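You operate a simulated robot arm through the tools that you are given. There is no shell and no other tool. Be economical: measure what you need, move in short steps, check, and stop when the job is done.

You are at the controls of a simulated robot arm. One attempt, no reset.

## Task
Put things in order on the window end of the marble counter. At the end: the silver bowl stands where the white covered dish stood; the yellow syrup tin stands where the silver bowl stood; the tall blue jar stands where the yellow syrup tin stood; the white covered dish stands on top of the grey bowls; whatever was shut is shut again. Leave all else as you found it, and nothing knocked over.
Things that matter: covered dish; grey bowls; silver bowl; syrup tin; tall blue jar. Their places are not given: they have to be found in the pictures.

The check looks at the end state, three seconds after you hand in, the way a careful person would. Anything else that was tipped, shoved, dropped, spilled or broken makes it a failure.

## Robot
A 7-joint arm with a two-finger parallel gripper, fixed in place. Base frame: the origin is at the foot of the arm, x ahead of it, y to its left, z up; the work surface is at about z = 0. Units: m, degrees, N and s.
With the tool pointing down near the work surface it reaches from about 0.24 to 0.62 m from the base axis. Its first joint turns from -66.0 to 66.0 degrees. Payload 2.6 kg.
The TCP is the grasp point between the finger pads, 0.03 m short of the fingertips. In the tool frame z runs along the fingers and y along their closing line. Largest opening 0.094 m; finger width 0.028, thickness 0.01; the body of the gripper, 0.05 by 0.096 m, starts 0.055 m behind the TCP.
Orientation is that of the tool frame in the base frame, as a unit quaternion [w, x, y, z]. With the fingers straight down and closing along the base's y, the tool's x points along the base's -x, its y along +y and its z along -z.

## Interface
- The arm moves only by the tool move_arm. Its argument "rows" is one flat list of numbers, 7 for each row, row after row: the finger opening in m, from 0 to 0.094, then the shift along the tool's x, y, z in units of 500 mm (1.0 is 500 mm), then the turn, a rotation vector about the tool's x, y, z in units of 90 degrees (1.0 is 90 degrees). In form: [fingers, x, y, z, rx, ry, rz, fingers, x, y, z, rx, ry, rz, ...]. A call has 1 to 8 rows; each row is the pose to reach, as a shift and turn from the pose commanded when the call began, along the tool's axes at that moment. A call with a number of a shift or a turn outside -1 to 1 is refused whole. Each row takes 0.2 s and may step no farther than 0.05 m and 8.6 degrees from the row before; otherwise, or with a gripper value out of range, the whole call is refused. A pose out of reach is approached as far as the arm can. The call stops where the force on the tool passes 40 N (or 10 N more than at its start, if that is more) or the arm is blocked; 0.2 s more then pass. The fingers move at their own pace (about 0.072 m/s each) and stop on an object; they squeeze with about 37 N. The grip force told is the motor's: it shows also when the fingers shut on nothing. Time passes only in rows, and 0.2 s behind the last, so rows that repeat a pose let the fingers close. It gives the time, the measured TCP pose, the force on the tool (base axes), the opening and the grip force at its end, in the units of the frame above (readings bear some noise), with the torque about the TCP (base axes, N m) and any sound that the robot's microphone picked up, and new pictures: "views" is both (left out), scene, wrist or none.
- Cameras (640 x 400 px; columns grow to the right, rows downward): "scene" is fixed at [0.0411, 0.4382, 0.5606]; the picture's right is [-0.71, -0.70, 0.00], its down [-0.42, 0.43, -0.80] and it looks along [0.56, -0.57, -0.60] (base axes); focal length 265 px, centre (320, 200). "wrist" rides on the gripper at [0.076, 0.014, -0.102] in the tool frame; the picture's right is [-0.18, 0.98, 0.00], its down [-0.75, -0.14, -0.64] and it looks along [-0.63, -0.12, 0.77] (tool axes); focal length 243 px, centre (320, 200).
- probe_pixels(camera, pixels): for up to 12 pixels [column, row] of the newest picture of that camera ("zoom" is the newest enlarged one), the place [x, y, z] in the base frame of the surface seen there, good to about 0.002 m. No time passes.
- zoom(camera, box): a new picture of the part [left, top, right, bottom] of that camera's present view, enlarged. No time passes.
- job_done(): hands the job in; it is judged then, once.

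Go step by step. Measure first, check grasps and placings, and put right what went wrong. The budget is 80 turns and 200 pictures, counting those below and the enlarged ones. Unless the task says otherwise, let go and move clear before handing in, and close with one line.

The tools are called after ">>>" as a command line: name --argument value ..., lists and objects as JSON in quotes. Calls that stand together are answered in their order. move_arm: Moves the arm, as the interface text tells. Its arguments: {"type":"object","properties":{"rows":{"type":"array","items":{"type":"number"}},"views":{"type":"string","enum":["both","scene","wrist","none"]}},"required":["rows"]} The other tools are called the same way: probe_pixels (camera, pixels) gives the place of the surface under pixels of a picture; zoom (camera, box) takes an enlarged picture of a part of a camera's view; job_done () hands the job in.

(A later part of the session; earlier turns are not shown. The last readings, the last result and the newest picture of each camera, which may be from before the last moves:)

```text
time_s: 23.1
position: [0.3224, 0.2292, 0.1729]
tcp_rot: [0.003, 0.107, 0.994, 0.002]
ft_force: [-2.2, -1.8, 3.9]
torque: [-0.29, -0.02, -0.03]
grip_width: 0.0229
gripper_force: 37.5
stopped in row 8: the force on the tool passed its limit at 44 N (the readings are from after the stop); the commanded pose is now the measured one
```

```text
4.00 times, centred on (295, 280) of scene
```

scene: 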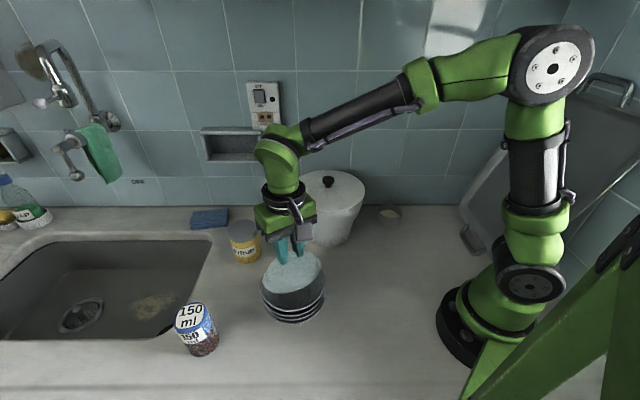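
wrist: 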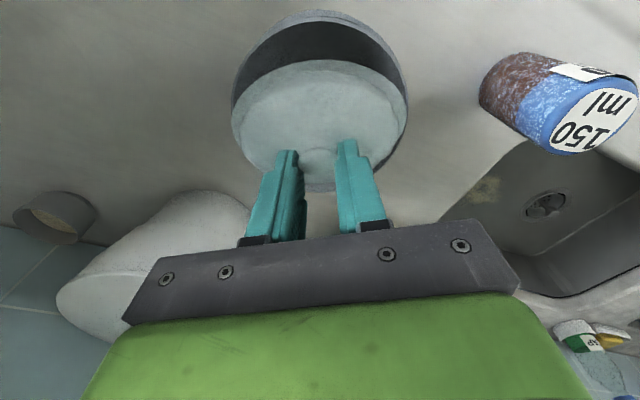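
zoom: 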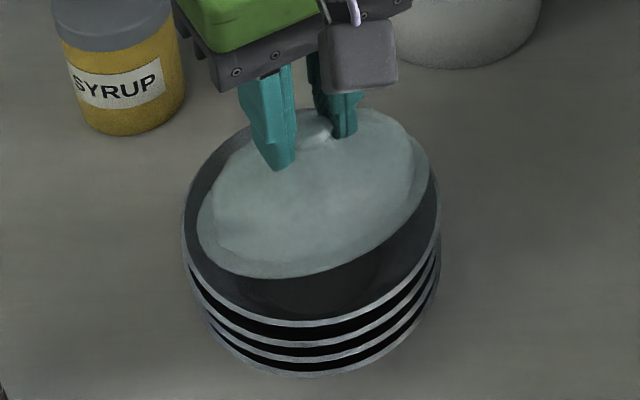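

The contact height is the same at every position (TCP 0.1729, dish base about 0.092), and the dish is centred laterally (197–430 vs bowl 187–441). The base is evidently resting at rim level, so I'll release and look.

>>> move_arm --rows '[0.03, 0, 0, 0, 0, 0, 0, 0.06, 0, 0, 0, 0, 0, 0, 0.06, 0, 0, 0, 0, 0, 0, 0.06, 0, 0, -0.03, 0, 0, 0, 0.06, 0, 0, -0.09, 0, 0, 0, 0.06, 0, 0, -0.16, 0, 0, 0, 0.06, 0.04, 0, -0.22, 0, 0, 0]' --views "both"

>>> zoom --camera "scene" --box '[245, 230, 345, 330]'

```text
time_s: 24.7
position: [0.3008, 0.2345, 0.2833]
tcp_rot: [0.003, 0.106, 0.994, 0.003]
ft_force: [0.3, -0.7, -0.8]
torque: [-0.02, 0.01, 0.01]
grip_width: 0.0601
gripper_force: 0.1
```

scene: 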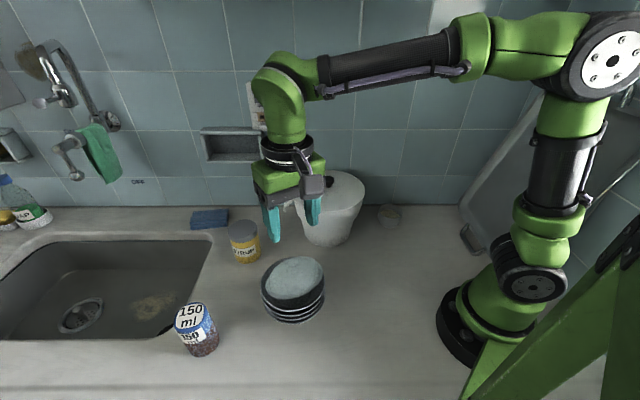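
wrist: 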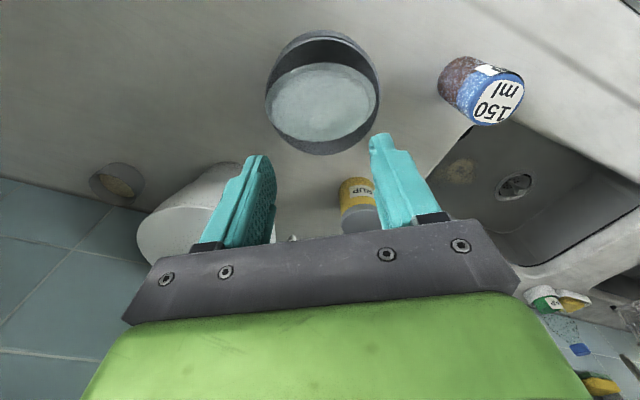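

```text
4.00 times, centred on (295, 280) of scene
```

zoom: 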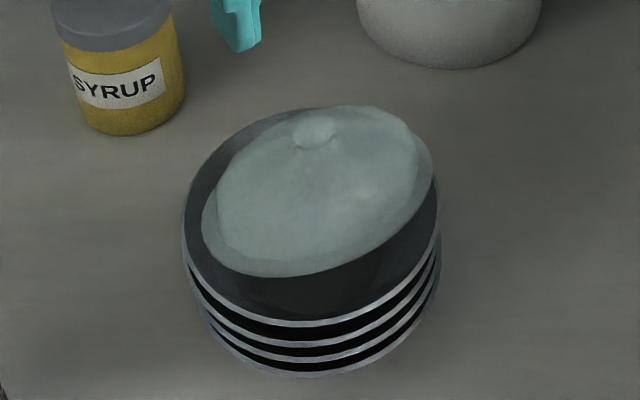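

The dish stands level on the bowls. Next is the silver bowl: I'll swing over to view it from close above.

>>> move_arm --rows '[0.094, -0.017, -0.079, 0, 0, 0, 0.07, 0.094, -0.034, -0.159, 0, 0, 0, 0.14, 0.094, -0.051, -0.238, 0, 0, 0, 0.21, 0.094, -0.069, -0.318, 0, 0, 0, 0.28, 0.094, -0.086, -0.397, 0, 0, 0, 0.35, 0.094, -0.103, -0.476, 0.02, 0, 0, 0.42, 0.094, -0.12, -0.556, 0.04, 0, 0, 0.49, 0.094, -0.137, -0.635, 0.06, 0, 0, 0.56]' --views "wrist"

>>> zoom --camera "wrist" --box '[240, 70, 440, 195]'

```text
time_s: 26.5
position: [0.3031, -0.0911, 0.2535]
tcp_rot: [0.002, 0.52, 0.854, 0.004]
ft_force: [0.6, 0.1, -0.3]
torque: [-0.01, -0.01, -0.02]
grip_width: 0.0941
gripper_force: 0.1
```

wrist: 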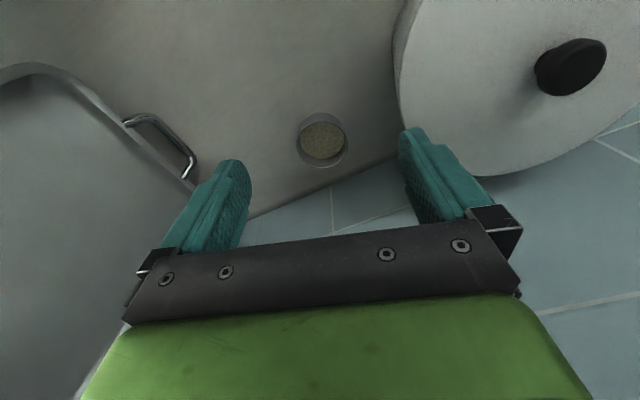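

```text
3.20 times, centred on (340, 132) of wrist
```

zoom: 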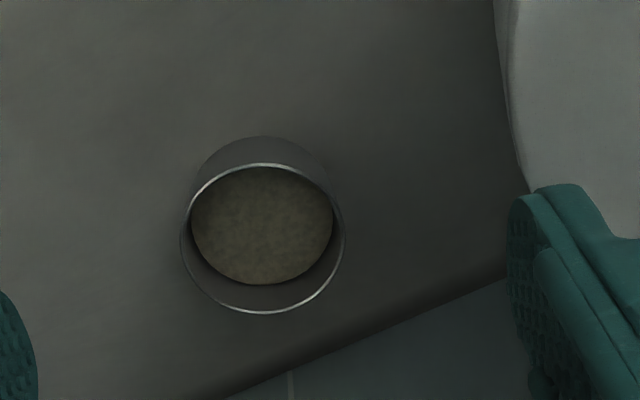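

>>> probe_pixels --camera "zoom" --pixels '[[184, 240], [343, 238], [262, 165], [265, 311], [205, 188], [320, 188], [205, 292], [322, 290], [262, 225], [262, 140], [200, 170], [325, 165]]'

```text
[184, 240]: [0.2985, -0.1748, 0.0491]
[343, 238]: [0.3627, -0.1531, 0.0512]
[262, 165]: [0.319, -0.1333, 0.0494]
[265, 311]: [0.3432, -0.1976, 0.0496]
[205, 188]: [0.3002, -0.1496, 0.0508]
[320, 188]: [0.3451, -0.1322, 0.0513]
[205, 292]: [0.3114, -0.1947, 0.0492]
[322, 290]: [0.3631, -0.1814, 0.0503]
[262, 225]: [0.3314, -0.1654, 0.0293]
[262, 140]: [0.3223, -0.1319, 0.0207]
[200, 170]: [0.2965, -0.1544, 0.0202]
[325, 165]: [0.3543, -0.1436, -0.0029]
```

The silver bowl's rim centre is (0.331,-0.165), diameter 0.069, rim z 0.050, with grain at 0.029. I'll descend around it and grip from outside.

>>> move_arm --rows '[0.094, -0.06, -0.007, 0.06, 0.0057, 0, 0, 0.094, -0.12, -0.014, 0.12, 0.0057, 0, 0, 0.094, -0.157, -0.018, 0.2, 0.0057, 0, 0, 0.094, -0.157, -0.018, 0.28, 0.0057, 0, 0, 0.094, -0.157, -0.018, 0.35, 0.0057, 0, 0, 0.094, -0.157, -0.018, 0.35, 0.0057, 0, 0]' --views "wrist"

>>> zoom --camera "scene" --box '[340, 165, 450, 245]'

```text
time_s: 27.9
position: [0.3269, -0.1657, 0.0743]
tcp_rot: [-0.001, 0.52, 0.854, -0.001]
ft_force: [1.0, -0.2, -0.1]
torque: [0.04, -0.04, -0.02]
grip_width: 0.0939
gripper_force: 0.0
```

wrist: 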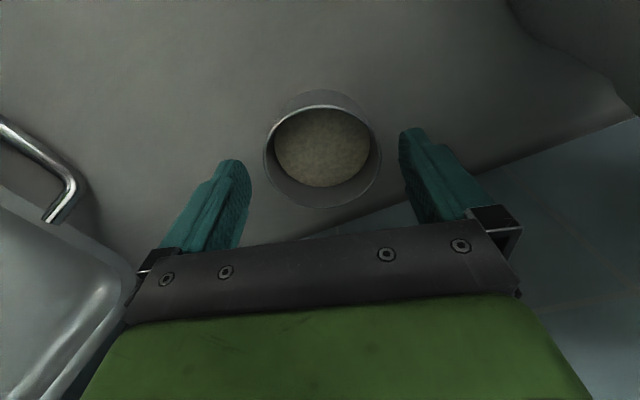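

```text
5.00 times, centred on (395, 205) of scene
```

zoom: 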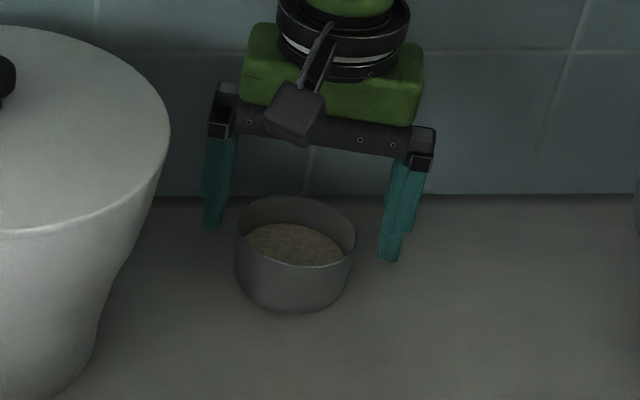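

The fingers straddle the bowl clear of its rim. I'll correct 4 mm in x, go down to z 0.035, and close.

>>> move_arm --rows '[0.094, -0.0024, 0.008, 0.02, 0, 0, 0, 0.094, -0.0024, 0.008, 0.05, 0, 0, 0, 0.094, -0.0024, 0.008, 0.078, 0, 0, 0, 0.06, -0.0024, 0.008, 0.078, 0, 0, 0, 0.06, -0.0024, 0.008, 0.078, 0, 0, 0, 0.06, -0.0024, 0.008, 0.078, 0, 0, 0]' --views "wrist"

>>> zoom --camera "scene" --box '[340, 165, 450, 245]'

```text
time_s: 29.3
position: [0.3347, -0.1635, 0.0369]
tcp_rot: [-0.001, 0.519, 0.855, -0.001]
ft_force: [0.7, -1.1, 0.2]
torque: [0.01, -0.07, -0.03]
grip_width: 0.0724
gripper_force: 37.1
```

wrist: 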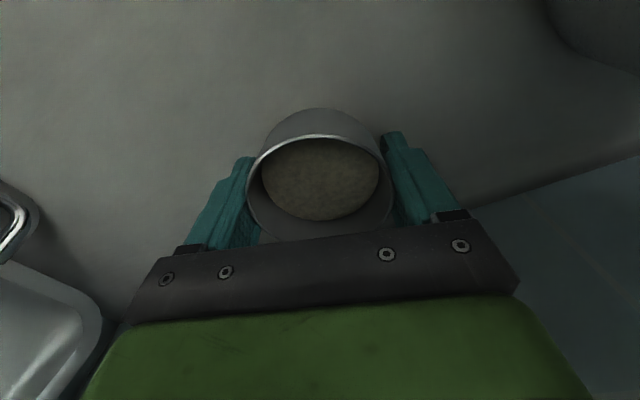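

```text
5.00 times, centred on (395, 205) of scene
```

zoom: 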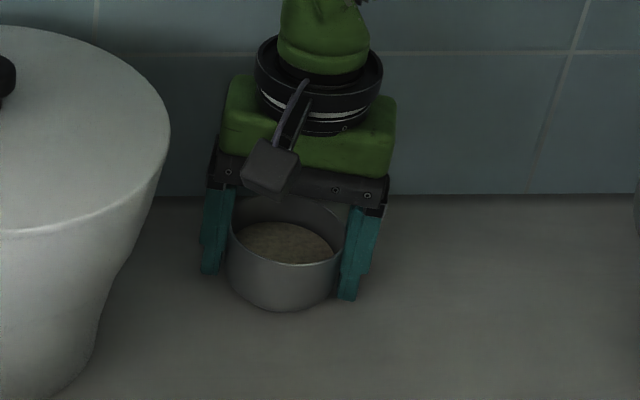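

The silver bowl is held at 0.072. I'll lift it a little, glide it level to the dish's old spot (0.2375,-0.242), and stop above it.

>>> move_arm --rows '[0.06, 0, 0, -0.03, 0, 0, 0, 0.06, 0, 0, -0.07, 0, 0, 0, 0.06, -0.006, -0.03, -0.09, 0, 0, 0, 0.06, -0.016, -0.08, -0.09, 0, 0, 0, 0.06, -0.027, -0.13, -0.09, 0, 0, 0, 0.06, -0.037, -0.18, -0.09, 0, 0, 0, 0.06, -0.046, -0.225, -0.09, 0, 0, 0, 0.06, -0.05, -0.245, -0.09, 0, 0, 0]' --views "both"

```text
time_s: 31.1
position: [0.2373, -0.2416, 0.0817]
tcp_rot: [-0.001, 0.519, 0.855, -0.001]
ft_force: [-0.9, -0.6, -0.7]
torque: [0.01, 0.01, -0.01]
grip_width: 0.0724
gripper_force: 37.1
```

scene: 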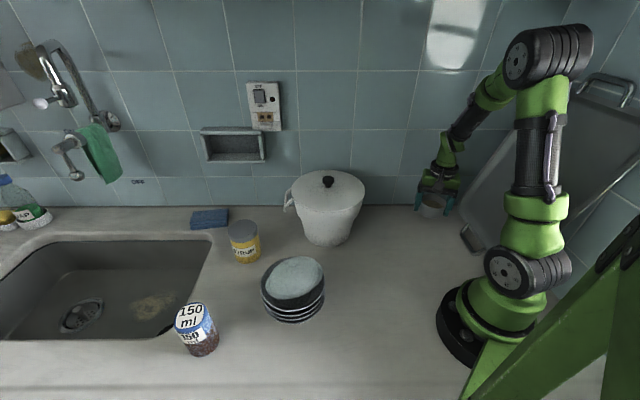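
wrist: 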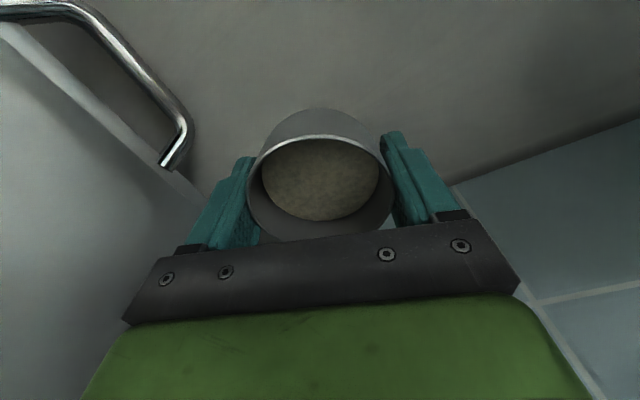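

It's directly over the spot and nothing has spilled. I'll lower it to the original grip height.

>>> move_arm --rows '[0.06, 0, 0, 0.03, 0, 0, 0, 0.06, 0, 0, 0.06, 0, 0, 0, 0.06, 0, 0, 0.078, 0, 0, 0, 0.06, 0, 0, 0.085, 0, 0, 0, 0.06, 0, 0, 0.089, 0, 0, 0, 0.06, 0, 0, 0.089, 0, 0, 0]' --views "none"

>>> zoom --camera "scene" --box '[380, 165, 490, 245]'

```text
time_s: 32.5
position: [0.2382, -0.2424, 0.0376]
tcp_rot: [-0.001, 0.52, 0.854, -0.001]
ft_force: [-0.6, -0.1, -2.5]
torque: [0.0, 0.0, 0.03]
grip_width: 0.0721
gripper_force: 37.2
```

```text
5.00 times, centred on (435, 205) of scene
```

zoom: 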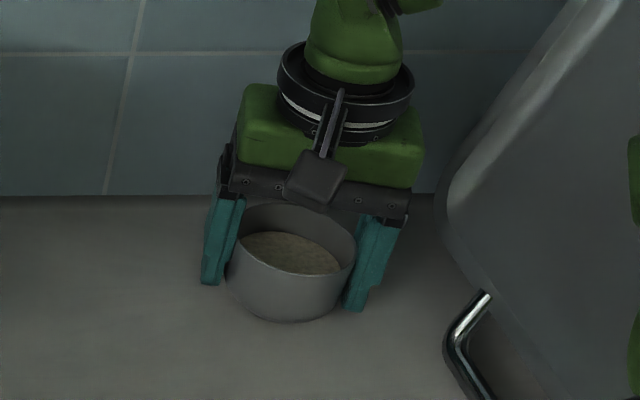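

It's about 1 mm above the surface. I'll ease down 1 mm, release, and go straight up.

>>> move_arm --rows '[0.06, 0, 0, 0.002, 0, 0, 0, 0.08, 0, 0, 0.003, 0, 0, 0, 0.094, 0, 0, 0.003, 0, 0, 0, 0.094, 0, 0, 0.003, 0, 0, 0, 0.094, 0, 0, -0.06, 0, 0, 0, 0.094, 0, 0, -0.15, 0, 0, 0, 0.094, 0, 0, -0.24, 0, 0, 0, 0.094, 0.06, 0.06, -0.29, 0, 0, 0]' --views "both"

>>> zoom --camera "scene" --box '[380, 165, 490, 245]'

```text
time_s: 34.3
position: [0.2529, -0.2037, 0.1824]
tcp_rot: [-0.002, 0.52, 0.854, -0.001]
ft_force: [0.5, -0.2, 0.1]
torque: [-0.02, 0.02, -0.03]
grip_width: 0.0939
gripper_force: 0.2
```

scene: 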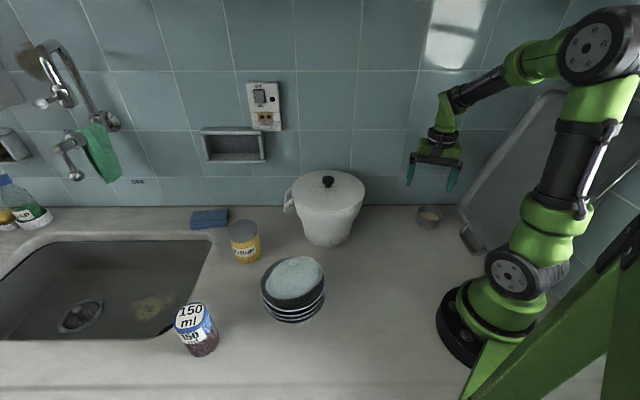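
wrist: 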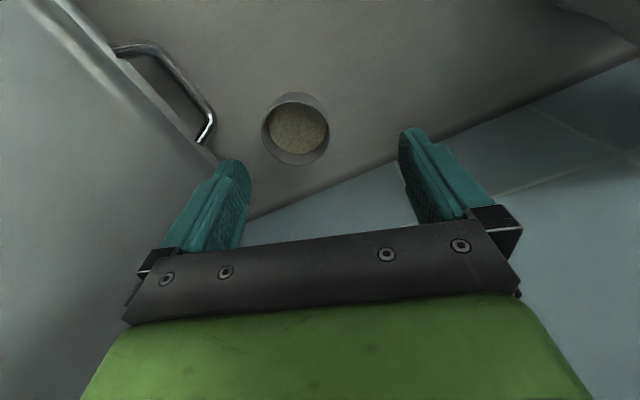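

```text
5.00 times, centred on (435, 205) of scene
```

zoom: 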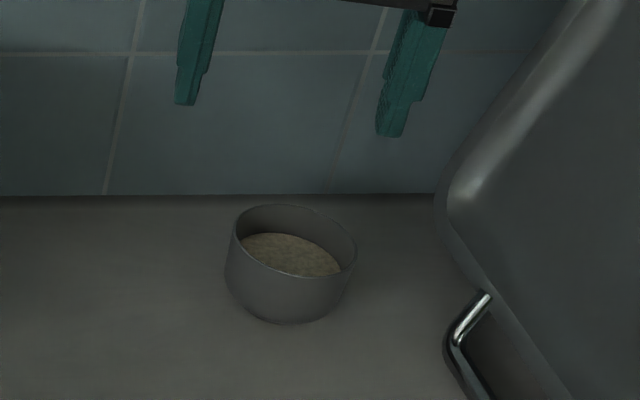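

The silver bowl stands in the dish's place. Next is the syrup tin, so I'll raise and swing towards it.

>>> move_arm --rows '[0.094, 0.0475, 0.0465, -0.04, 0, 0, -0.0845, 0.094, 0.095, 0.093, -0.08, 0, 0, -0.169, 0.094, 0.1425, 0.1395, -0.12, 0, 0, -0.2535, 0.094, 0.19, 0.186, -0.16, 0, 0, -0.338, 0.094, 0.2375, 0.2325, -0.2, 0, 0, -0.4225, 0.094, 0.285, 0.279, -0.2, 0, 0, -0.507, 0.094, 0.3325, 0.3255, -0.2, 0, 0, -0.5915, 0.094, 0.38, 0.372, -0.2, 0, 0, -0.676]' --views "none"

```text
time_s: 36.1
position: [0.33, 0.0546, 0.2812]
tcp_rot: [-0.002, 0.014, 1.0, 0.0]
ft_force: [1.1, -0.1, 0.0]
torque: [0.01, 0.02, 0.01]
grip_width: 0.094
gripper_force: 0.0
```

>>> move_arm --rows '[0.094, -0.014, 0.05, 0.015, 0, 0, -0.08, 0.094, -0.028, 0.1, 0.03, 0, 0, -0.16, 0.094, -0.055, 0.186, 0.06, 0, 0, -0.25, 0.094, -0.055, 0.186, 0.06, 0, 0, -0.25]' --views "wrist"

>>> zoom --camera "wrist" --box '[200, 80, 440, 230]'

```text
time_s: 37.1
position: [0.3626, 0.1455, 0.2502]
tcp_rot: [-0.001, -0.181, 0.983, 0.0]
ft_force: [0.2, 0.1, 0.1]
torque: [-0.01, 0.0, 0.01]
grip_width: 0.0938
gripper_force: 0.0
```

wrist: 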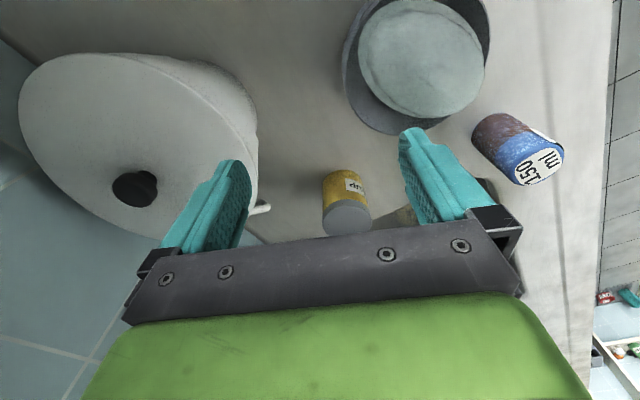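

```text
2.67 times, centred on (320, 155) of wrist
```

zoom: 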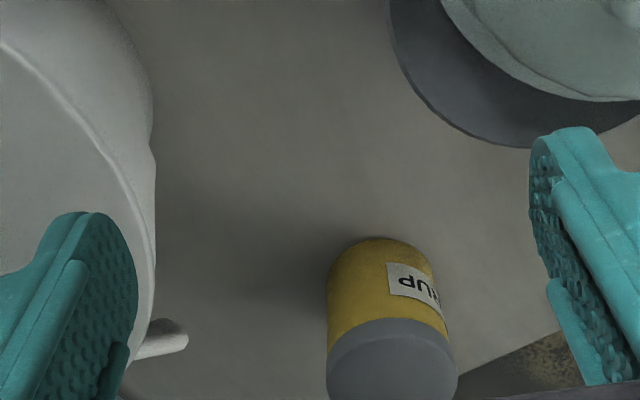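

I'll probe the tin's lid and body.

>>> probe_pixels --camera "zoom" --pixels '[[340, 360], [440, 360], [390, 325], [390, 370], [330, 300], [432, 290], [380, 242], [330, 270], [425, 265], [180, 335], [150, 200], [450, 370]]'

>>> zoom --camera "scene" --box '[205, 205, 285, 275]'

>>> probe_pixels --camera "scene" --pixels '[[230, 227], [244, 221], [257, 228], [244, 236], [233, 245], [258, 245], [236, 260], [248, 262], [244, 228], [238, 223], [251, 223], [248, 250]]'

```text
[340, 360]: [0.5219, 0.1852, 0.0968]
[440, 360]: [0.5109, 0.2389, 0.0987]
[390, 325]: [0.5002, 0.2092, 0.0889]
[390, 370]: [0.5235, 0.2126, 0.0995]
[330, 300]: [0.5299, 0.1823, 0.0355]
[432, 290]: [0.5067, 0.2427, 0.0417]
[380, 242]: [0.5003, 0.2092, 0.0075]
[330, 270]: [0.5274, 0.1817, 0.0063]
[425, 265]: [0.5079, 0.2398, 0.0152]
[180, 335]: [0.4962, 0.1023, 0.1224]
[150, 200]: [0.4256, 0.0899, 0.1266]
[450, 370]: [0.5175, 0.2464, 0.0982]
```

```text
5.71 times, centred on (245, 240) of scene
```

zoom: 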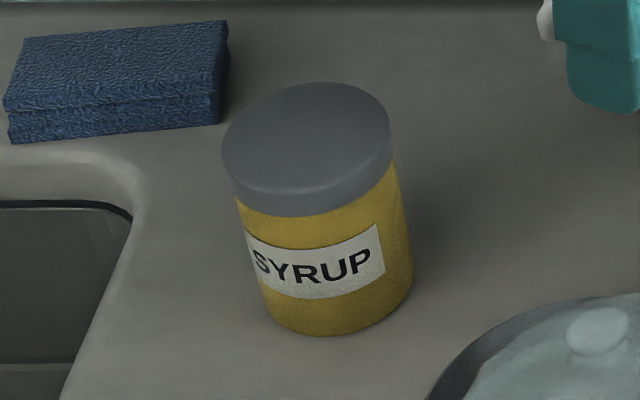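

```text
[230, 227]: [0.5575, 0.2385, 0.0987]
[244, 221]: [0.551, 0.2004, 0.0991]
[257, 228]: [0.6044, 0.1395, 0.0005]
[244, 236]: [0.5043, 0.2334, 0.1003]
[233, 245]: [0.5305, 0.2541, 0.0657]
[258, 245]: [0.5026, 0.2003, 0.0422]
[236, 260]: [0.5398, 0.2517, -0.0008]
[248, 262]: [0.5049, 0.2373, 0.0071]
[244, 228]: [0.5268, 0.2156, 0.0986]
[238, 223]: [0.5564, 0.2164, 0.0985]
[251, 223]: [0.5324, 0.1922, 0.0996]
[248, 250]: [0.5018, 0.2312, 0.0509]
```

The tin centre is about (0.5325,0.2177), radius 0.035, top z 0.0995. I'll move above it and down partway.

>>> move_arm --rows '[0.094, -0.09, 0.003, 0, 0, 0, 0, 0.094, -0.18, 0.007, 0, 0, 0, 0, 0.094, -0.27, 0.01, 0, 0, 0, 0, 0.094, -0.368, 0.014, 0, 0, 0, 0, 0.094, -0.368, 0.014, 0.09, 0, 0, 0, 0.094, -0.368, 0.014, 0.18, 0, 0, 0, 0.094, -0.368, 0.014, 0.21, 0, 0, 0, 0.094, -0.368, 0.014, 0.21, 0, 0, 0]' --views "both"

>>> zoom --camera "scene" --box '[190, 170, 310, 275]'

```text
time_s: 38.9
position: [0.5303, 0.22, 0.1463]
tcp_rot: [-0.002, -0.18, 0.984, 0.002]
ft_force: [0.2, 0.7, -0.2]
torque: [-0.02, -0.01, -0.02]
grip_width: 0.094
gripper_force: 0.2
```

scene: 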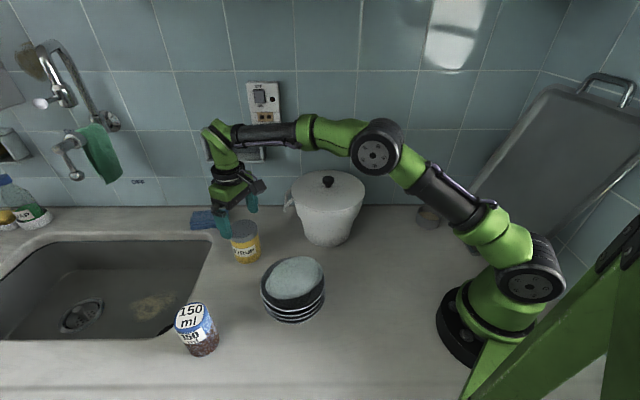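
wrist: 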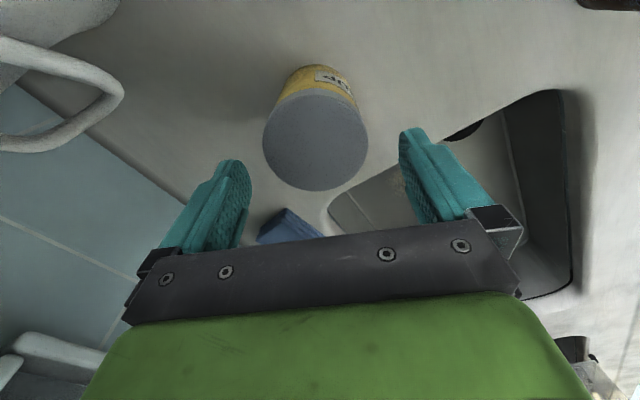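

```text
3.81 times, centred on (250, 222) of scene
```

zoom: 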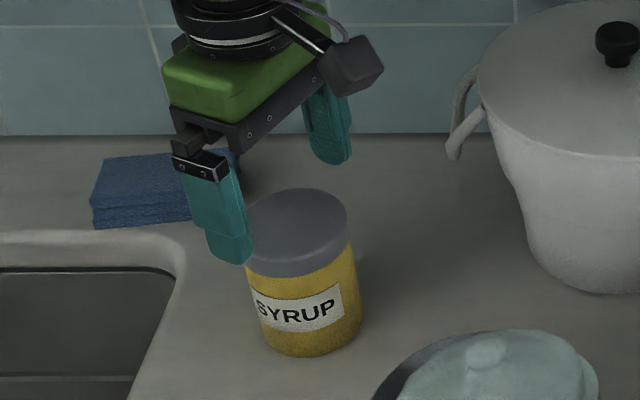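

The fingers straddle the tin. I'll descend to z 0.05 and close.

>>> move_arm --rows '[0.094, -0.003, -0.005, 0.05, 0, 0, 0, 0.094, -0.003, -0.005, 0.1, 0, 0, 0, 0.094, -0.003, -0.005, 0.15, 0, 0, 0, 0.094, -0.003, -0.005, 0.192, 0, 0, 0, 0.06, -0.003, -0.005, 0.192, 0, 0, 0, 0.06, -0.003, -0.005, 0.192, 0, 0, 0, 0.06, -0.003, -0.005, 0.192, 0, 0, 0]' --views "wrist"

>>> zoom --camera "scene" --box '[190, 170, 310, 275]'

```text
time_s: 40.5
position: [0.5326, 0.2183, 0.0511]
tcp_rot: [-0.002, -0.181, 0.984, 0.0]
ft_force: [0.7, -0.9, -0.1]
torque: [-0.03, -0.04, -0.01]
grip_width: 0.0722
gripper_force: 36.5
```

wrist: 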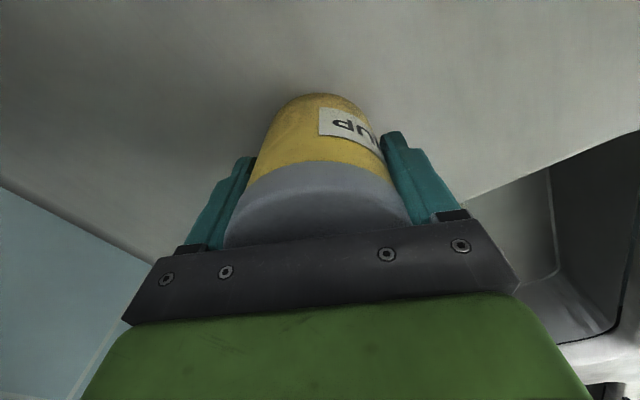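

```text
3.81 times, centred on (250, 222) of scene
```

zoom: 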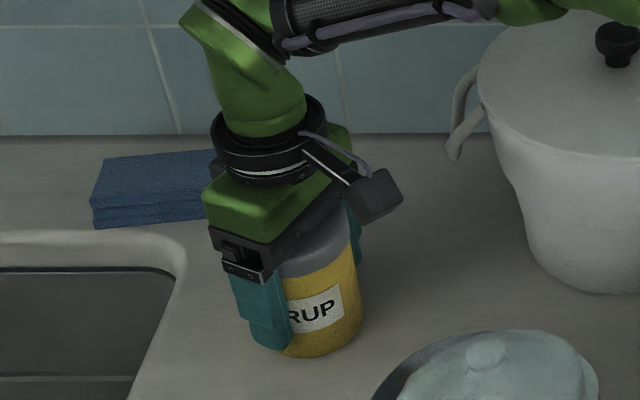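

The tin is held (0.072). I'll lift it high and start back past the pot.

>>> move_arm --rows '[0.06, 0, 0, -0.05, 0, 0, 0, 0.06, 0, 0, -0.14, 0, 0, 0, 0.06, 0, 0, -0.235, 0, 0, 0, 0.06, 0, 0, -0.33, 0, 0, 0, 0.06, 0, 0, -0.425, 0, 0, 0, 0.06, 0.05, -0.005, -0.49, 0, 0, 0, 0.06, 0.14, -0.014, -0.5, 0, 0, 0, 0.06, 0.23, -0.024, -0.5, 0, 0, 0]' --views "scene"

```text
time_s: 42.3
position: [0.5071, 0.1959, 0.3145]
tcp_rot: [-0.003, -0.181, 0.984, 0.001]
ft_force: [-0.4, -0.3, -3.2]
torque: [0.01, 0.01, 0.0]
grip_width: 0.0723
gripper_force: 37.4
out of reach, approached as far as the arm can: row 5, 6, 7, 8
```

scene: 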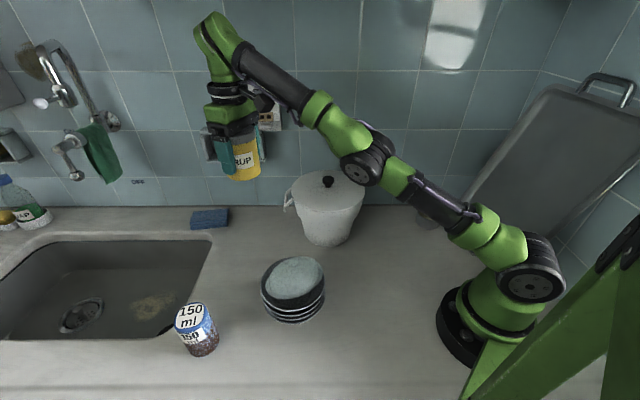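

The arm stopped at its high reach limit with the tin still held. I'll check what pose it holds.

>>> move_arm --rows '[0.06, 0, 0, 0, 0, 0, 0, 0.06, 0, 0, 0, 0, 0, 0]' --views "none"

```text
time_s: 42.9
position: [0.5057, 0.1962, 0.3148]
tcp_rot: [-0.003, -0.181, 0.984, 0.0]
ft_force: [0.4, 0.5, -3.7]
torque: [-0.03, 0.06, -0.01]
grip_width: 0.0722
gripper_force: 36.7
```

>>> move_arm --rows '[0.06, 0.08, -0.01, 0.015, 0, 0, 0.08, 0.06, 0.165, -0.02, 0.03, 0, 0, 0.16, 0.06, 0.25, -0.03, 0.03, 0, 0, 0.24, 0.06, 0.327, -0.038, 0.03, 0, 0, 0.32, 0.06, 0.385, -0.09, 0.03, 0, 0, 0.4, 0.06, 0.435, -0.145, 0.03, 0, 0, 0.48, 0.06, 0.48, -0.2, 0.03, 0, 0, 0.56, 0.06, 0.52, -0.27, 0.03, 0, 0, 0.64]' --views "scene"

```text
time_s: 44.7
position: [0.3164, -0.0261, 0.3038]
tcp_rot: [-0.002, 0.317, 0.948, 0.0]
ft_force: [0.0, -0.2, -3.9]
torque: [0.0, -0.01, 0.0]
grip_width: 0.0728
gripper_force: 37.2
out of reach, approached as far as the arm can: row 1, 2, 3
```

scene: 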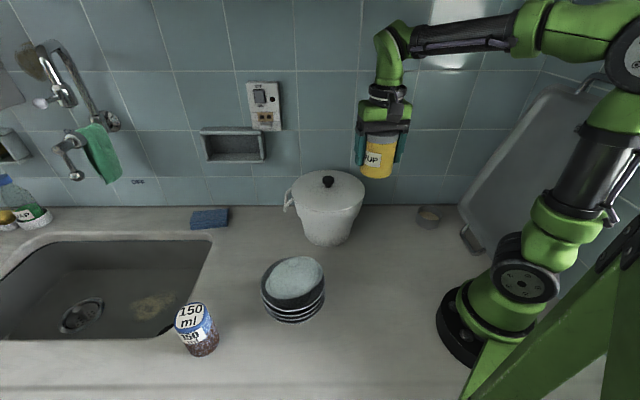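

Tin held at (0.316,-0.026). I'll move over the silver bowl's old spot (0.331,-0.165) and descend partway.

>>> move_arm --rows '[0.06, -0.063, -0.068, 0, 0, 0, -0.07, 0.06, -0.127, -0.136, 0, 0, 0, -0.14, 0.06, -0.19, -0.204, 0, 0, 0, -0.2, 0.06, -0.19, -0.204, 0.09, 0, 0, -0.2, 0.06, -0.19, -0.204, 0.18, 0, 0, -0.2, 0.06, -0.19, -0.204, 0.27, 0, 0, -0.2, 0.06, -0.19, -0.204, 0.36, 0, 0, -0.2, 0.06, -0.19, -0.204, 0.42, 0, 0, -0.2]' --views "both"

```text
time_s: 46.5
position: [0.3263, -0.1636, 0.0936]
tcp_rot: [-0.001, 0.164, 0.986, 0.0]
ft_force: [0.8, 0.3, -3.9]
torque: [0.0, 0.01, 0.01]
grip_width: 0.0731
gripper_force: 36.5
```

scene: 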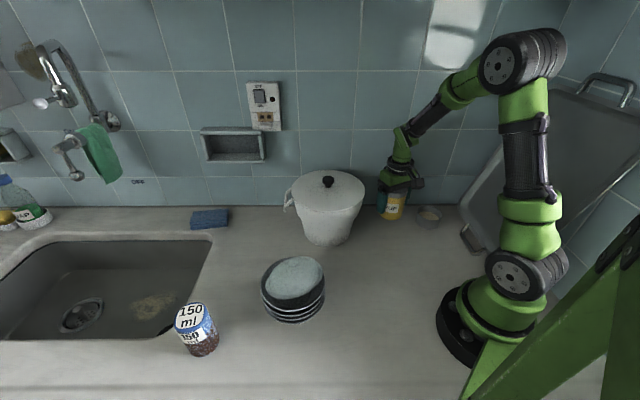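
wrist: 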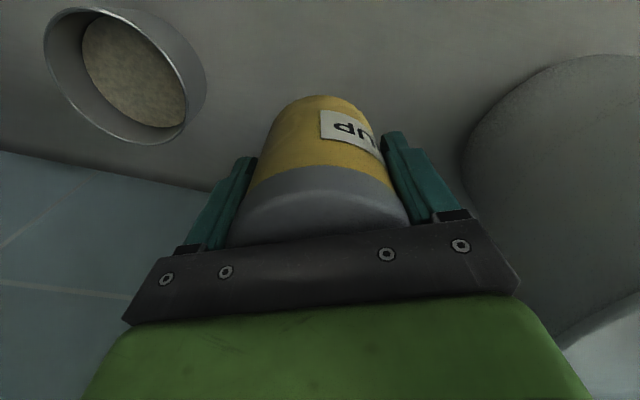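

Clear of the silver bowl. I'll lower the final 42 mm.

>>> move_arm --rows '[0.06, -0.006, 0, 0.03, 0, 0, 0, 0.06, -0.006, 0, 0.06, 0, 0, 0, 0.06, -0.006, 0, 0.075, 0, 0, 0, 0.06, -0.006, 0, 0.081, 0, 0, 0, 0.06, -0.006, 0, 0.085, 0, 0, 0, 0.06, -0.006, 0, 0.085, 0, 0, 0]' --views "none"

>>> zoom --camera "scene" --box '[350, 165, 460, 245]'

```text
time_s: 47.9
position: [0.3313, -0.1623, 0.0512]
tcp_rot: [0.0, 0.165, 0.986, 0.0]
ft_force: [-7.9, 3.3, 19.3]
torque: [0.05, -0.35, 0.08]
grip_width: 0.0729
gripper_force: 37.9
```

```text
5.00 times, centred on (405, 205) of scene
```

zoom: 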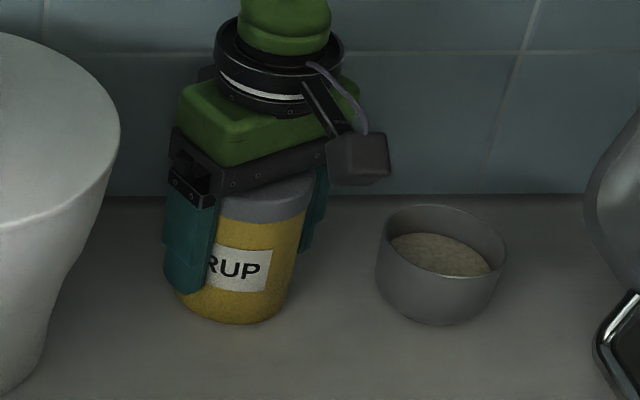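

The tin is down on the counter, pressing at 19 N. I'll ease up 1 mm, release, and go straight up.

>>> move_arm --rows '[0.06, 0, 0, -0.002, 0, 0, 0, 0.08, 0, 0, -0.002, 0, 0, 0, 0.088, 0, 0, -0.002, 0, 0, 0, 0.088, 0, 0, -0.002, 0, 0, 0, 0.088, 0, 0, -0.08, 0, 0, 0, 0.088, 0, 0, -0.17, 0, 0, 0, 0.088, 0, 0, -0.26, 0, 0, 0, 0.088, 0.06, 0.03, -0.34, 0, 0, 0]' --views "both"

>>> zoom --camera "scene" --box '[350, 165, 460, 245]'

```text
refused: row 8 steps farther than a row can; nothing moved
```

```text
5.00 times, centred on (405, 205) of scene
```

zoom: 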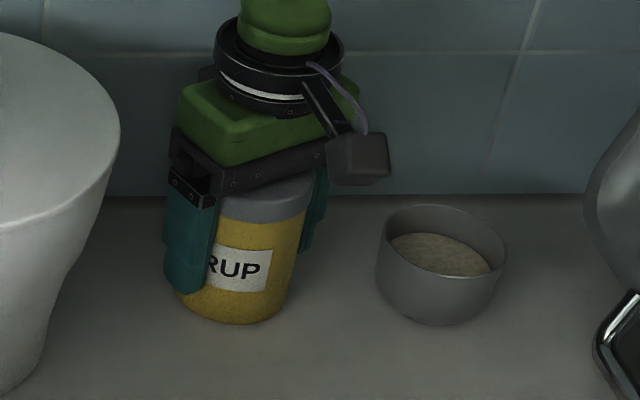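

The last row was too long, so I'll shorten it.

>>> move_arm --rows '[0.06, 0, 0, -0.002, 0, 0, 0, 0.08, 0, 0, -0.002, 0, 0, 0, 0.088, 0, 0, -0.002, 0, 0, 0, 0.088, 0, 0, -0.002, 0, 0, 0, 0.088, 0, 0, -0.08, 0, 0, 0, 0.088, 0, 0, -0.17, 0, 0, 0, 0.088, 0, 0, -0.26, 0, 0, 0, 0.088, 0.03, 0.02, -0.34, 0, 0, 0]' --views "both"

>>> zoom --camera "scene" --box '[350, 165, 460, 245]'

>>> zoom --camera "scene" --box '[155, 285, 245, 375]'

>>> probe_pixels --camera "scene" --pixels '[[188, 315], [196, 310], [182, 325], [198, 325], [213, 320], [190, 350], [203, 355], [215, 345], [205, 340], [197, 335], [179, 318], [205, 308]]'

```text
time_s: 49.7
position: [0.3232, -0.1488, 0.218]
tcp_rot: [-0.001, 0.163, 0.987, 0.001]
ft_force: [0.1, -0.3, -0.1]
torque: [0.0, -0.02, -0.04]
grip_width: 0.0885
gripper_force: 0.0
```

scene: 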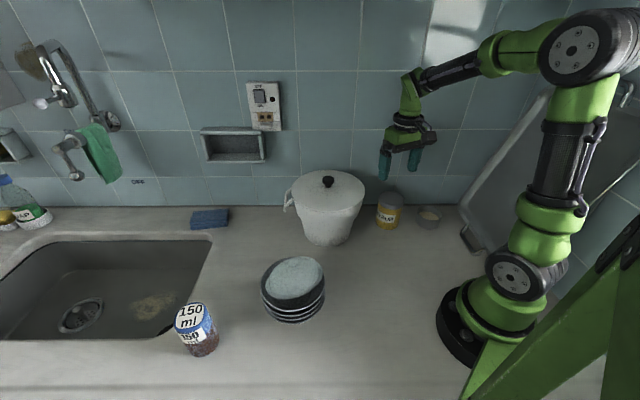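
wrist: 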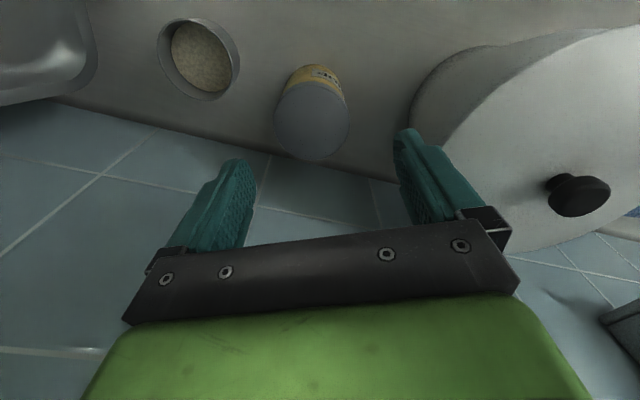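

```text
5.00 times, centred on (405, 205) of scene
```

zoom: 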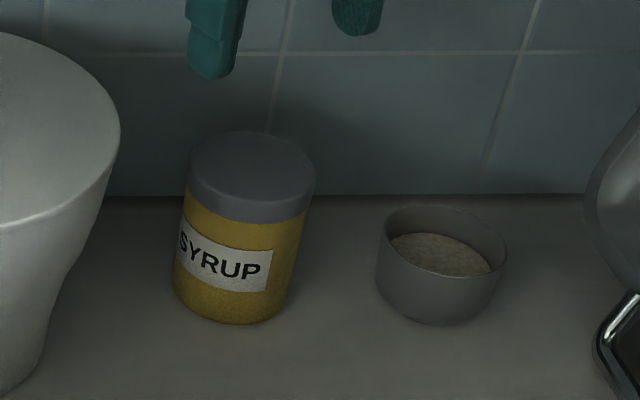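

```text
4.44 times, centred on (200, 330) of scene
```

zoom: 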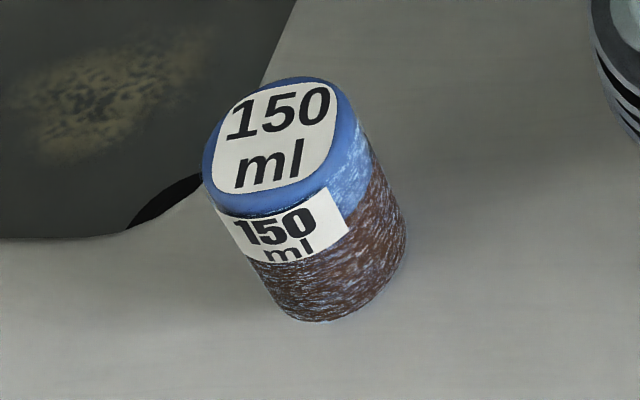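

```text
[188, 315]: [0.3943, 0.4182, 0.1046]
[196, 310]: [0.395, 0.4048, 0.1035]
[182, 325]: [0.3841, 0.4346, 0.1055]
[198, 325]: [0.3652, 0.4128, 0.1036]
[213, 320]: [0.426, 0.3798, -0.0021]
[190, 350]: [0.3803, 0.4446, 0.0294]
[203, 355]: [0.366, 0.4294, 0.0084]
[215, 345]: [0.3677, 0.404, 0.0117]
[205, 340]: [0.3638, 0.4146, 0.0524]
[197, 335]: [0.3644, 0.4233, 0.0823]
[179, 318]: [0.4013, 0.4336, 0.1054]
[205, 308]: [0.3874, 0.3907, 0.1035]
```

The tin stands in the silver bowl's old place. Next is the blue jar, near (0.39,0.417), top z 0.104. I'll swing over for a look.

>>> move_arm --rows '[0.094, 0.0377, 0.081, -0.02, 0, 0, -0.072, 0.094, 0.0754, 0.162, -0.04, 0, 0, -0.144, 0.094, 0.113, 0.243, -0.06, 0, 0, -0.216, 0.094, 0.151, 0.324, -0.08, 0, 0, -0.288, 0.094, 0.1885, 0.405, -0.1, 0, 0, -0.36, 0.094, 0.226, 0.486, -0.1, 0, 0, -0.432, 0.094, 0.264, 0.567, -0.1, 0, 0, -0.504, 0.094, 0.3016, 0.648, -0.1, 0, 0, -0.576]' --views "none"

```text
time_s: 51.5
position: [0.2801, 0.2062, 0.27]
tcp_rot: [-0.001, -0.286, 0.958, 0.0]
ft_force: [0.1, 0.6, -0.6]
torque: [0.03, 0.0, 0.03]
grip_width: 0.0939
gripper_force: 0.1
```

>>> move_arm --rows '[0.094, -0.04, 0.075, 0.0, 0, 0, -0.07, 0.094, -0.089, 0.154, 0.0, 0, 0, -0.14, 0.094, -0.089, 0.154, 0.03, 0, 0, -0.14]' --views "wrist"

>>> zoom --camera "wrist" --box '[220, 80, 440, 220]'

```text
time_s: 52.3
position: [0.2777, 0.2971, 0.2534]
tcp_rot: [-0.001, -0.388, 0.921, 0.001]
ft_force: [-0.2, -0.8, 1.1]
torque: [-0.04, -0.03, 0.01]
grip_width: 0.0938
gripper_force: 0.1
```

wrist: 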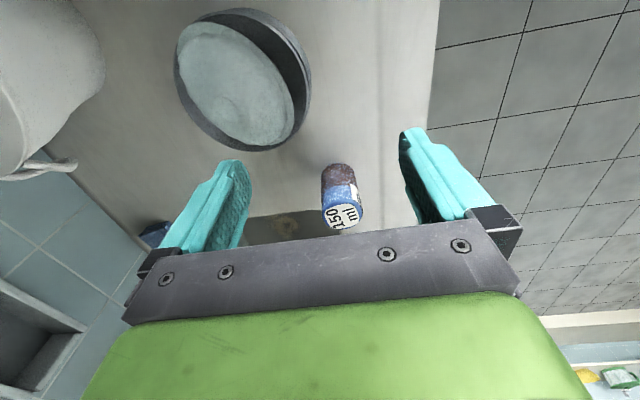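

```text
2.86 times, centred on (330, 150) of wrist
```

zoom: 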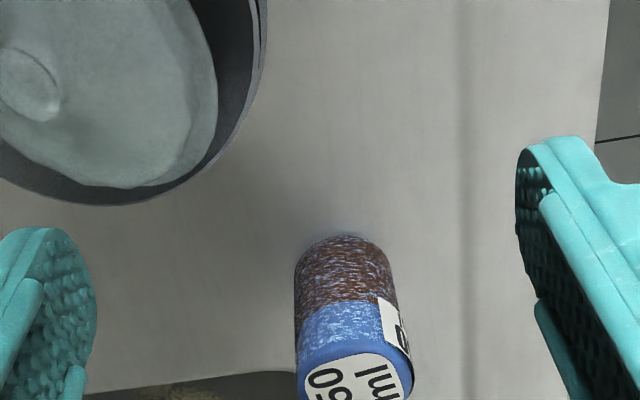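

>>> probe_pixels --camera "zoom" --pixels '[[297, 270], [345, 240], [392, 270], [297, 320], [402, 330], [345, 300], [300, 375], [408, 370], [350, 360], [355, 390], [350, 340], [320, 245]]'

```text
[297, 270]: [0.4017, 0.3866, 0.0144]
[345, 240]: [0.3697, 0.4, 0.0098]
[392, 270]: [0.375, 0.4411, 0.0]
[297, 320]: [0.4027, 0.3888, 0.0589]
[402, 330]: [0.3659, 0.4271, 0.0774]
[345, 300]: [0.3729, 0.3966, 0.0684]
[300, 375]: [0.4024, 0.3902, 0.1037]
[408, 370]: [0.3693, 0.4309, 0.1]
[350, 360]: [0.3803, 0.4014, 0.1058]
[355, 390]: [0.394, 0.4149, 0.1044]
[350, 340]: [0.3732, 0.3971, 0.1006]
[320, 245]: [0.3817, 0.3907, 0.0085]
```

The jar centre is (0.394,0.4175), radius 0.030. I'll move above it and partway down.

>>> move_arm --rows '[0.094, -0.085, 0, 0, 0, 0, 0, 0.094, -0.17, 0.001, 0, 0, 0, 0, 0.094, -0.255, 0.002, 0, 0, 0, 0, 0.094, -0.335, 0.002, 0, 0, 0, 0, 0.094, -0.335, 0.002, 0.09, 0, 0, 0, 0.094, -0.335, 0.002, 0.18, 0, 0, 0, 0.094, -0.335, 0.002, 0.21, 0, 0, 0, 0.094, -0.335, 0.002, 0.21, 0, 0, 0]' --views "both"

```text
time_s: 54.1
position: [0.3942, 0.4148, 0.1491]
tcp_rot: [-0.002, -0.388, 0.922, 0.001]
ft_force: [-0.1, -0.2, 0.2]
torque: [-0.01, -0.02, 0.02]
grip_width: 0.0941
gripper_force: 0.1
```

scene: 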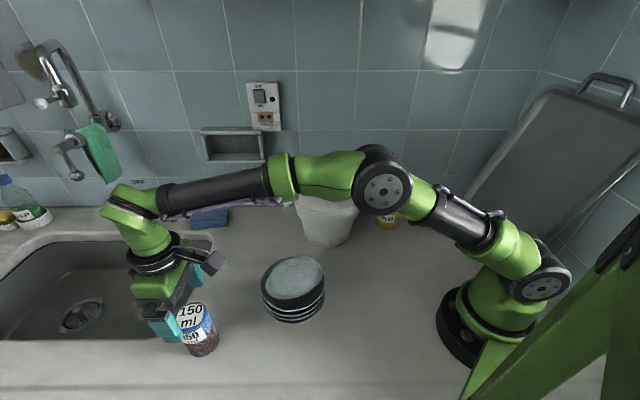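
wrist: 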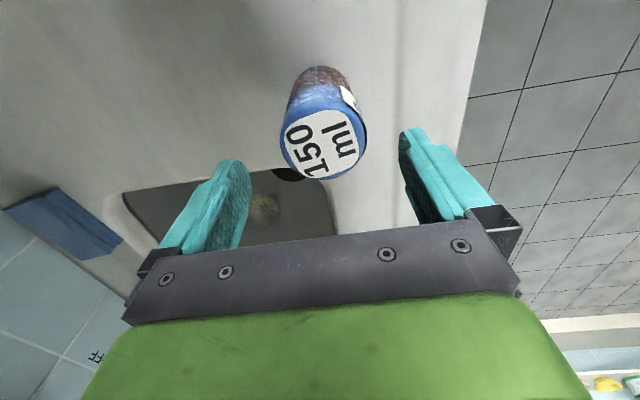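

Aligned. I'll descend to z 0.052 and close.

>>> move_arm --rows '[0.094, -0.004, 0.004, 0.05, 0, 0, 0, 0.094, -0.004, 0.004, 0.1, 0, 0, 0, 0.094, -0.004, 0.004, 0.15, 0, 0, 0, 0.094, -0.004, 0.004, 0.192, 0, 0, 0, 0.07, -0.004, 0.004, 0.192, 0, 0, 0, 0.045, -0.004, 0.004, 0.192, 0, 0, 0, 0.045, -0.004, 0.004, 0.192, 0, 0, 0, 0.045, -0.004, 0.004, 0.192, 0, 0, 0]' --views "wrist"

>>> zoom --camera "scene" --box '[140, 270, 260, 370]'

```text
time_s: 55.9
position: [0.3946, 0.4206, 0.0562]
tcp_rot: [-0.002, -0.389, 0.921, 0.001]
ft_force: [-0.7, 0.0, -0.3]
torque: [0.01, 0.01, 0.0]
grip_width: 0.0595
gripper_force: 37.3
```

wrist: 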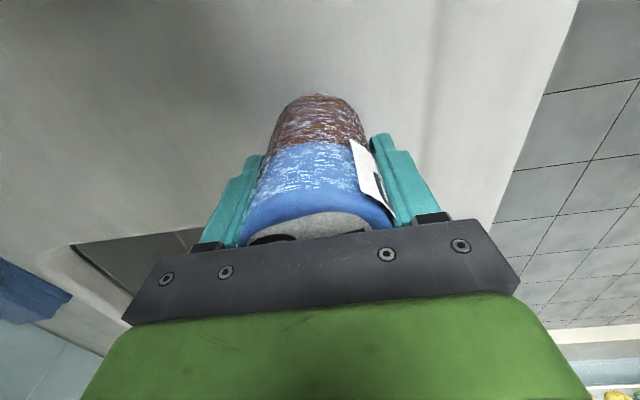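

```text
4.00 times, centred on (200, 320) of scene
```

zoom: 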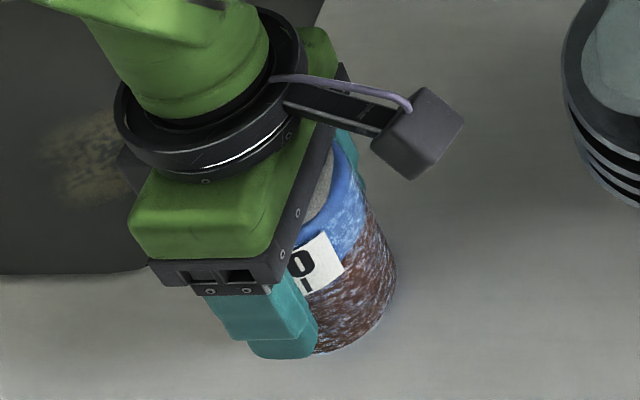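

The jar is held (0.0595). I'll lift 8 cm and carry it to the tin's old spot (0.5326,0.2183), turning as I go.

>>> move_arm --rows '[0.045, 0, 0, -0.08, 0, 0, 0, 0.045, 0, 0, -0.16, 0, 0, 0, 0.045, 0.0155, -0.08, -0.17, 0, 0, 0.045, 0.045, 0.031, -0.16, -0.17, 0, 0, 0.09, 0.045, 0.0465, -0.241, -0.17, 0, 0, 0.136, 0.045, 0.062, -0.321, -0.17, 0, 0, 0.182, 0.045, 0.0775, -0.402, -0.17, 0, 0, 0.228, 0.045, 0.093, -0.482, -0.17, 0, 0, 0.273]' --views "both"

```text
time_s: 57.7
position: [0.5343, 0.2154, 0.1406]
tcp_rot: [-0.002, -0.183, 0.983, 0.001]
ft_force: [-0.1, 0.4, -2.3]
torque: [-0.04, 0.0, -0.02]
grip_width: 0.0594
gripper_force: 36.6
```

scene: 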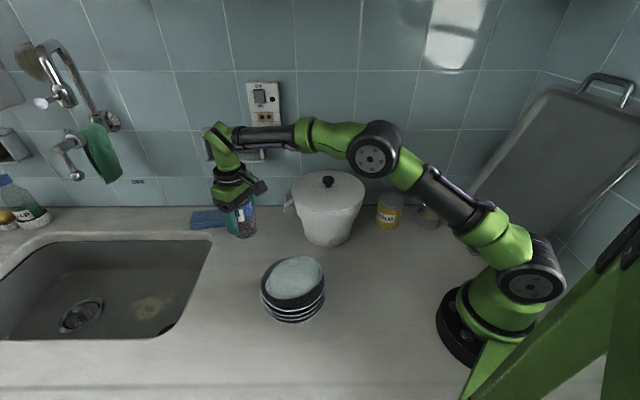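
wrist: 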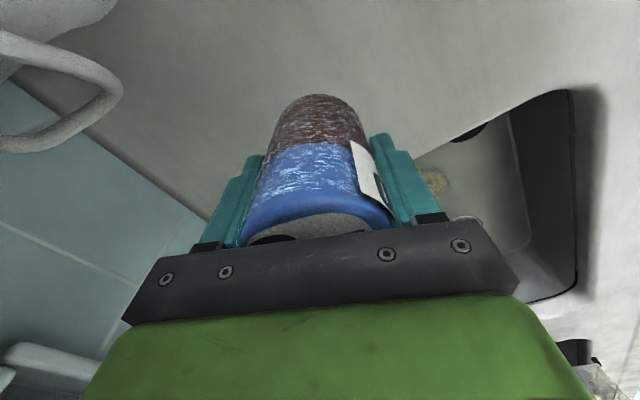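

Now over the spot, off by about 3 mm in y. I'll correct and lower to the grip height.

>>> move_arm --rows '[0.045, -0.0014, 0.004, 0.05, 0, 0, 0, 0.045, -0.0014, 0.004, 0.1, 0, 0, 0, 0.045, -0.0014, 0.004, 0.14, 0, 0, 0, 0.045, -0.0014, 0.004, 0.155, 0, 0, 0, 0.045, -0.0014, 0.004, 0.162, 0, 0, 0, 0.045, -0.0014, 0.004, 0.166, 0, 0, 0, 0.045, -0.0014, 0.004, 0.166, 0, 0, 0]' --views "none"

>>> zoom --camera "scene" --box '[190, 170, 310, 275]'

```text
time_s: 59.3
position: [0.5335, 0.2182, 0.0554]
tcp_rot: [-0.001, -0.182, 0.983, 0.0]
ft_force: [0.0, 0.1, -2.8]
torque: [-0.03, 0.0, 0.01]
grip_width: 0.0594
gripper_force: 37.4
```

```text
3.81 times, centred on (250, 222) of scene
```

zoom: 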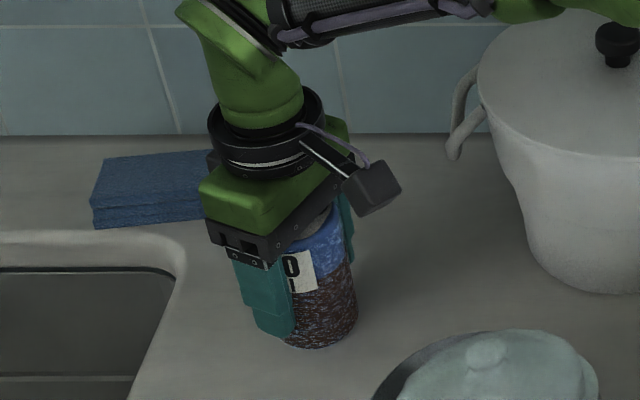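

Still hanging (−2.8 N). I'll ease down in 1 mm steps.

>>> move_arm --rows '[0.045, 0, 0, 0.002, 0, 0, 0, 0.045, 0, 0, 0.003, 0, 0, 0, 0.045, 0, 0, 0.003, 0, 0, 0]' --views "none"

```text
time_s: 60.1
position: [0.5337, 0.2174, 0.0554]
tcp_rot: [-0.001, -0.183, 0.983, 0.001]
ft_force: [-0.8, -1.3, 1.1]
torque: [-0.06, -0.01, -0.03]
grip_width: 0.059
gripper_force: 37.1
```

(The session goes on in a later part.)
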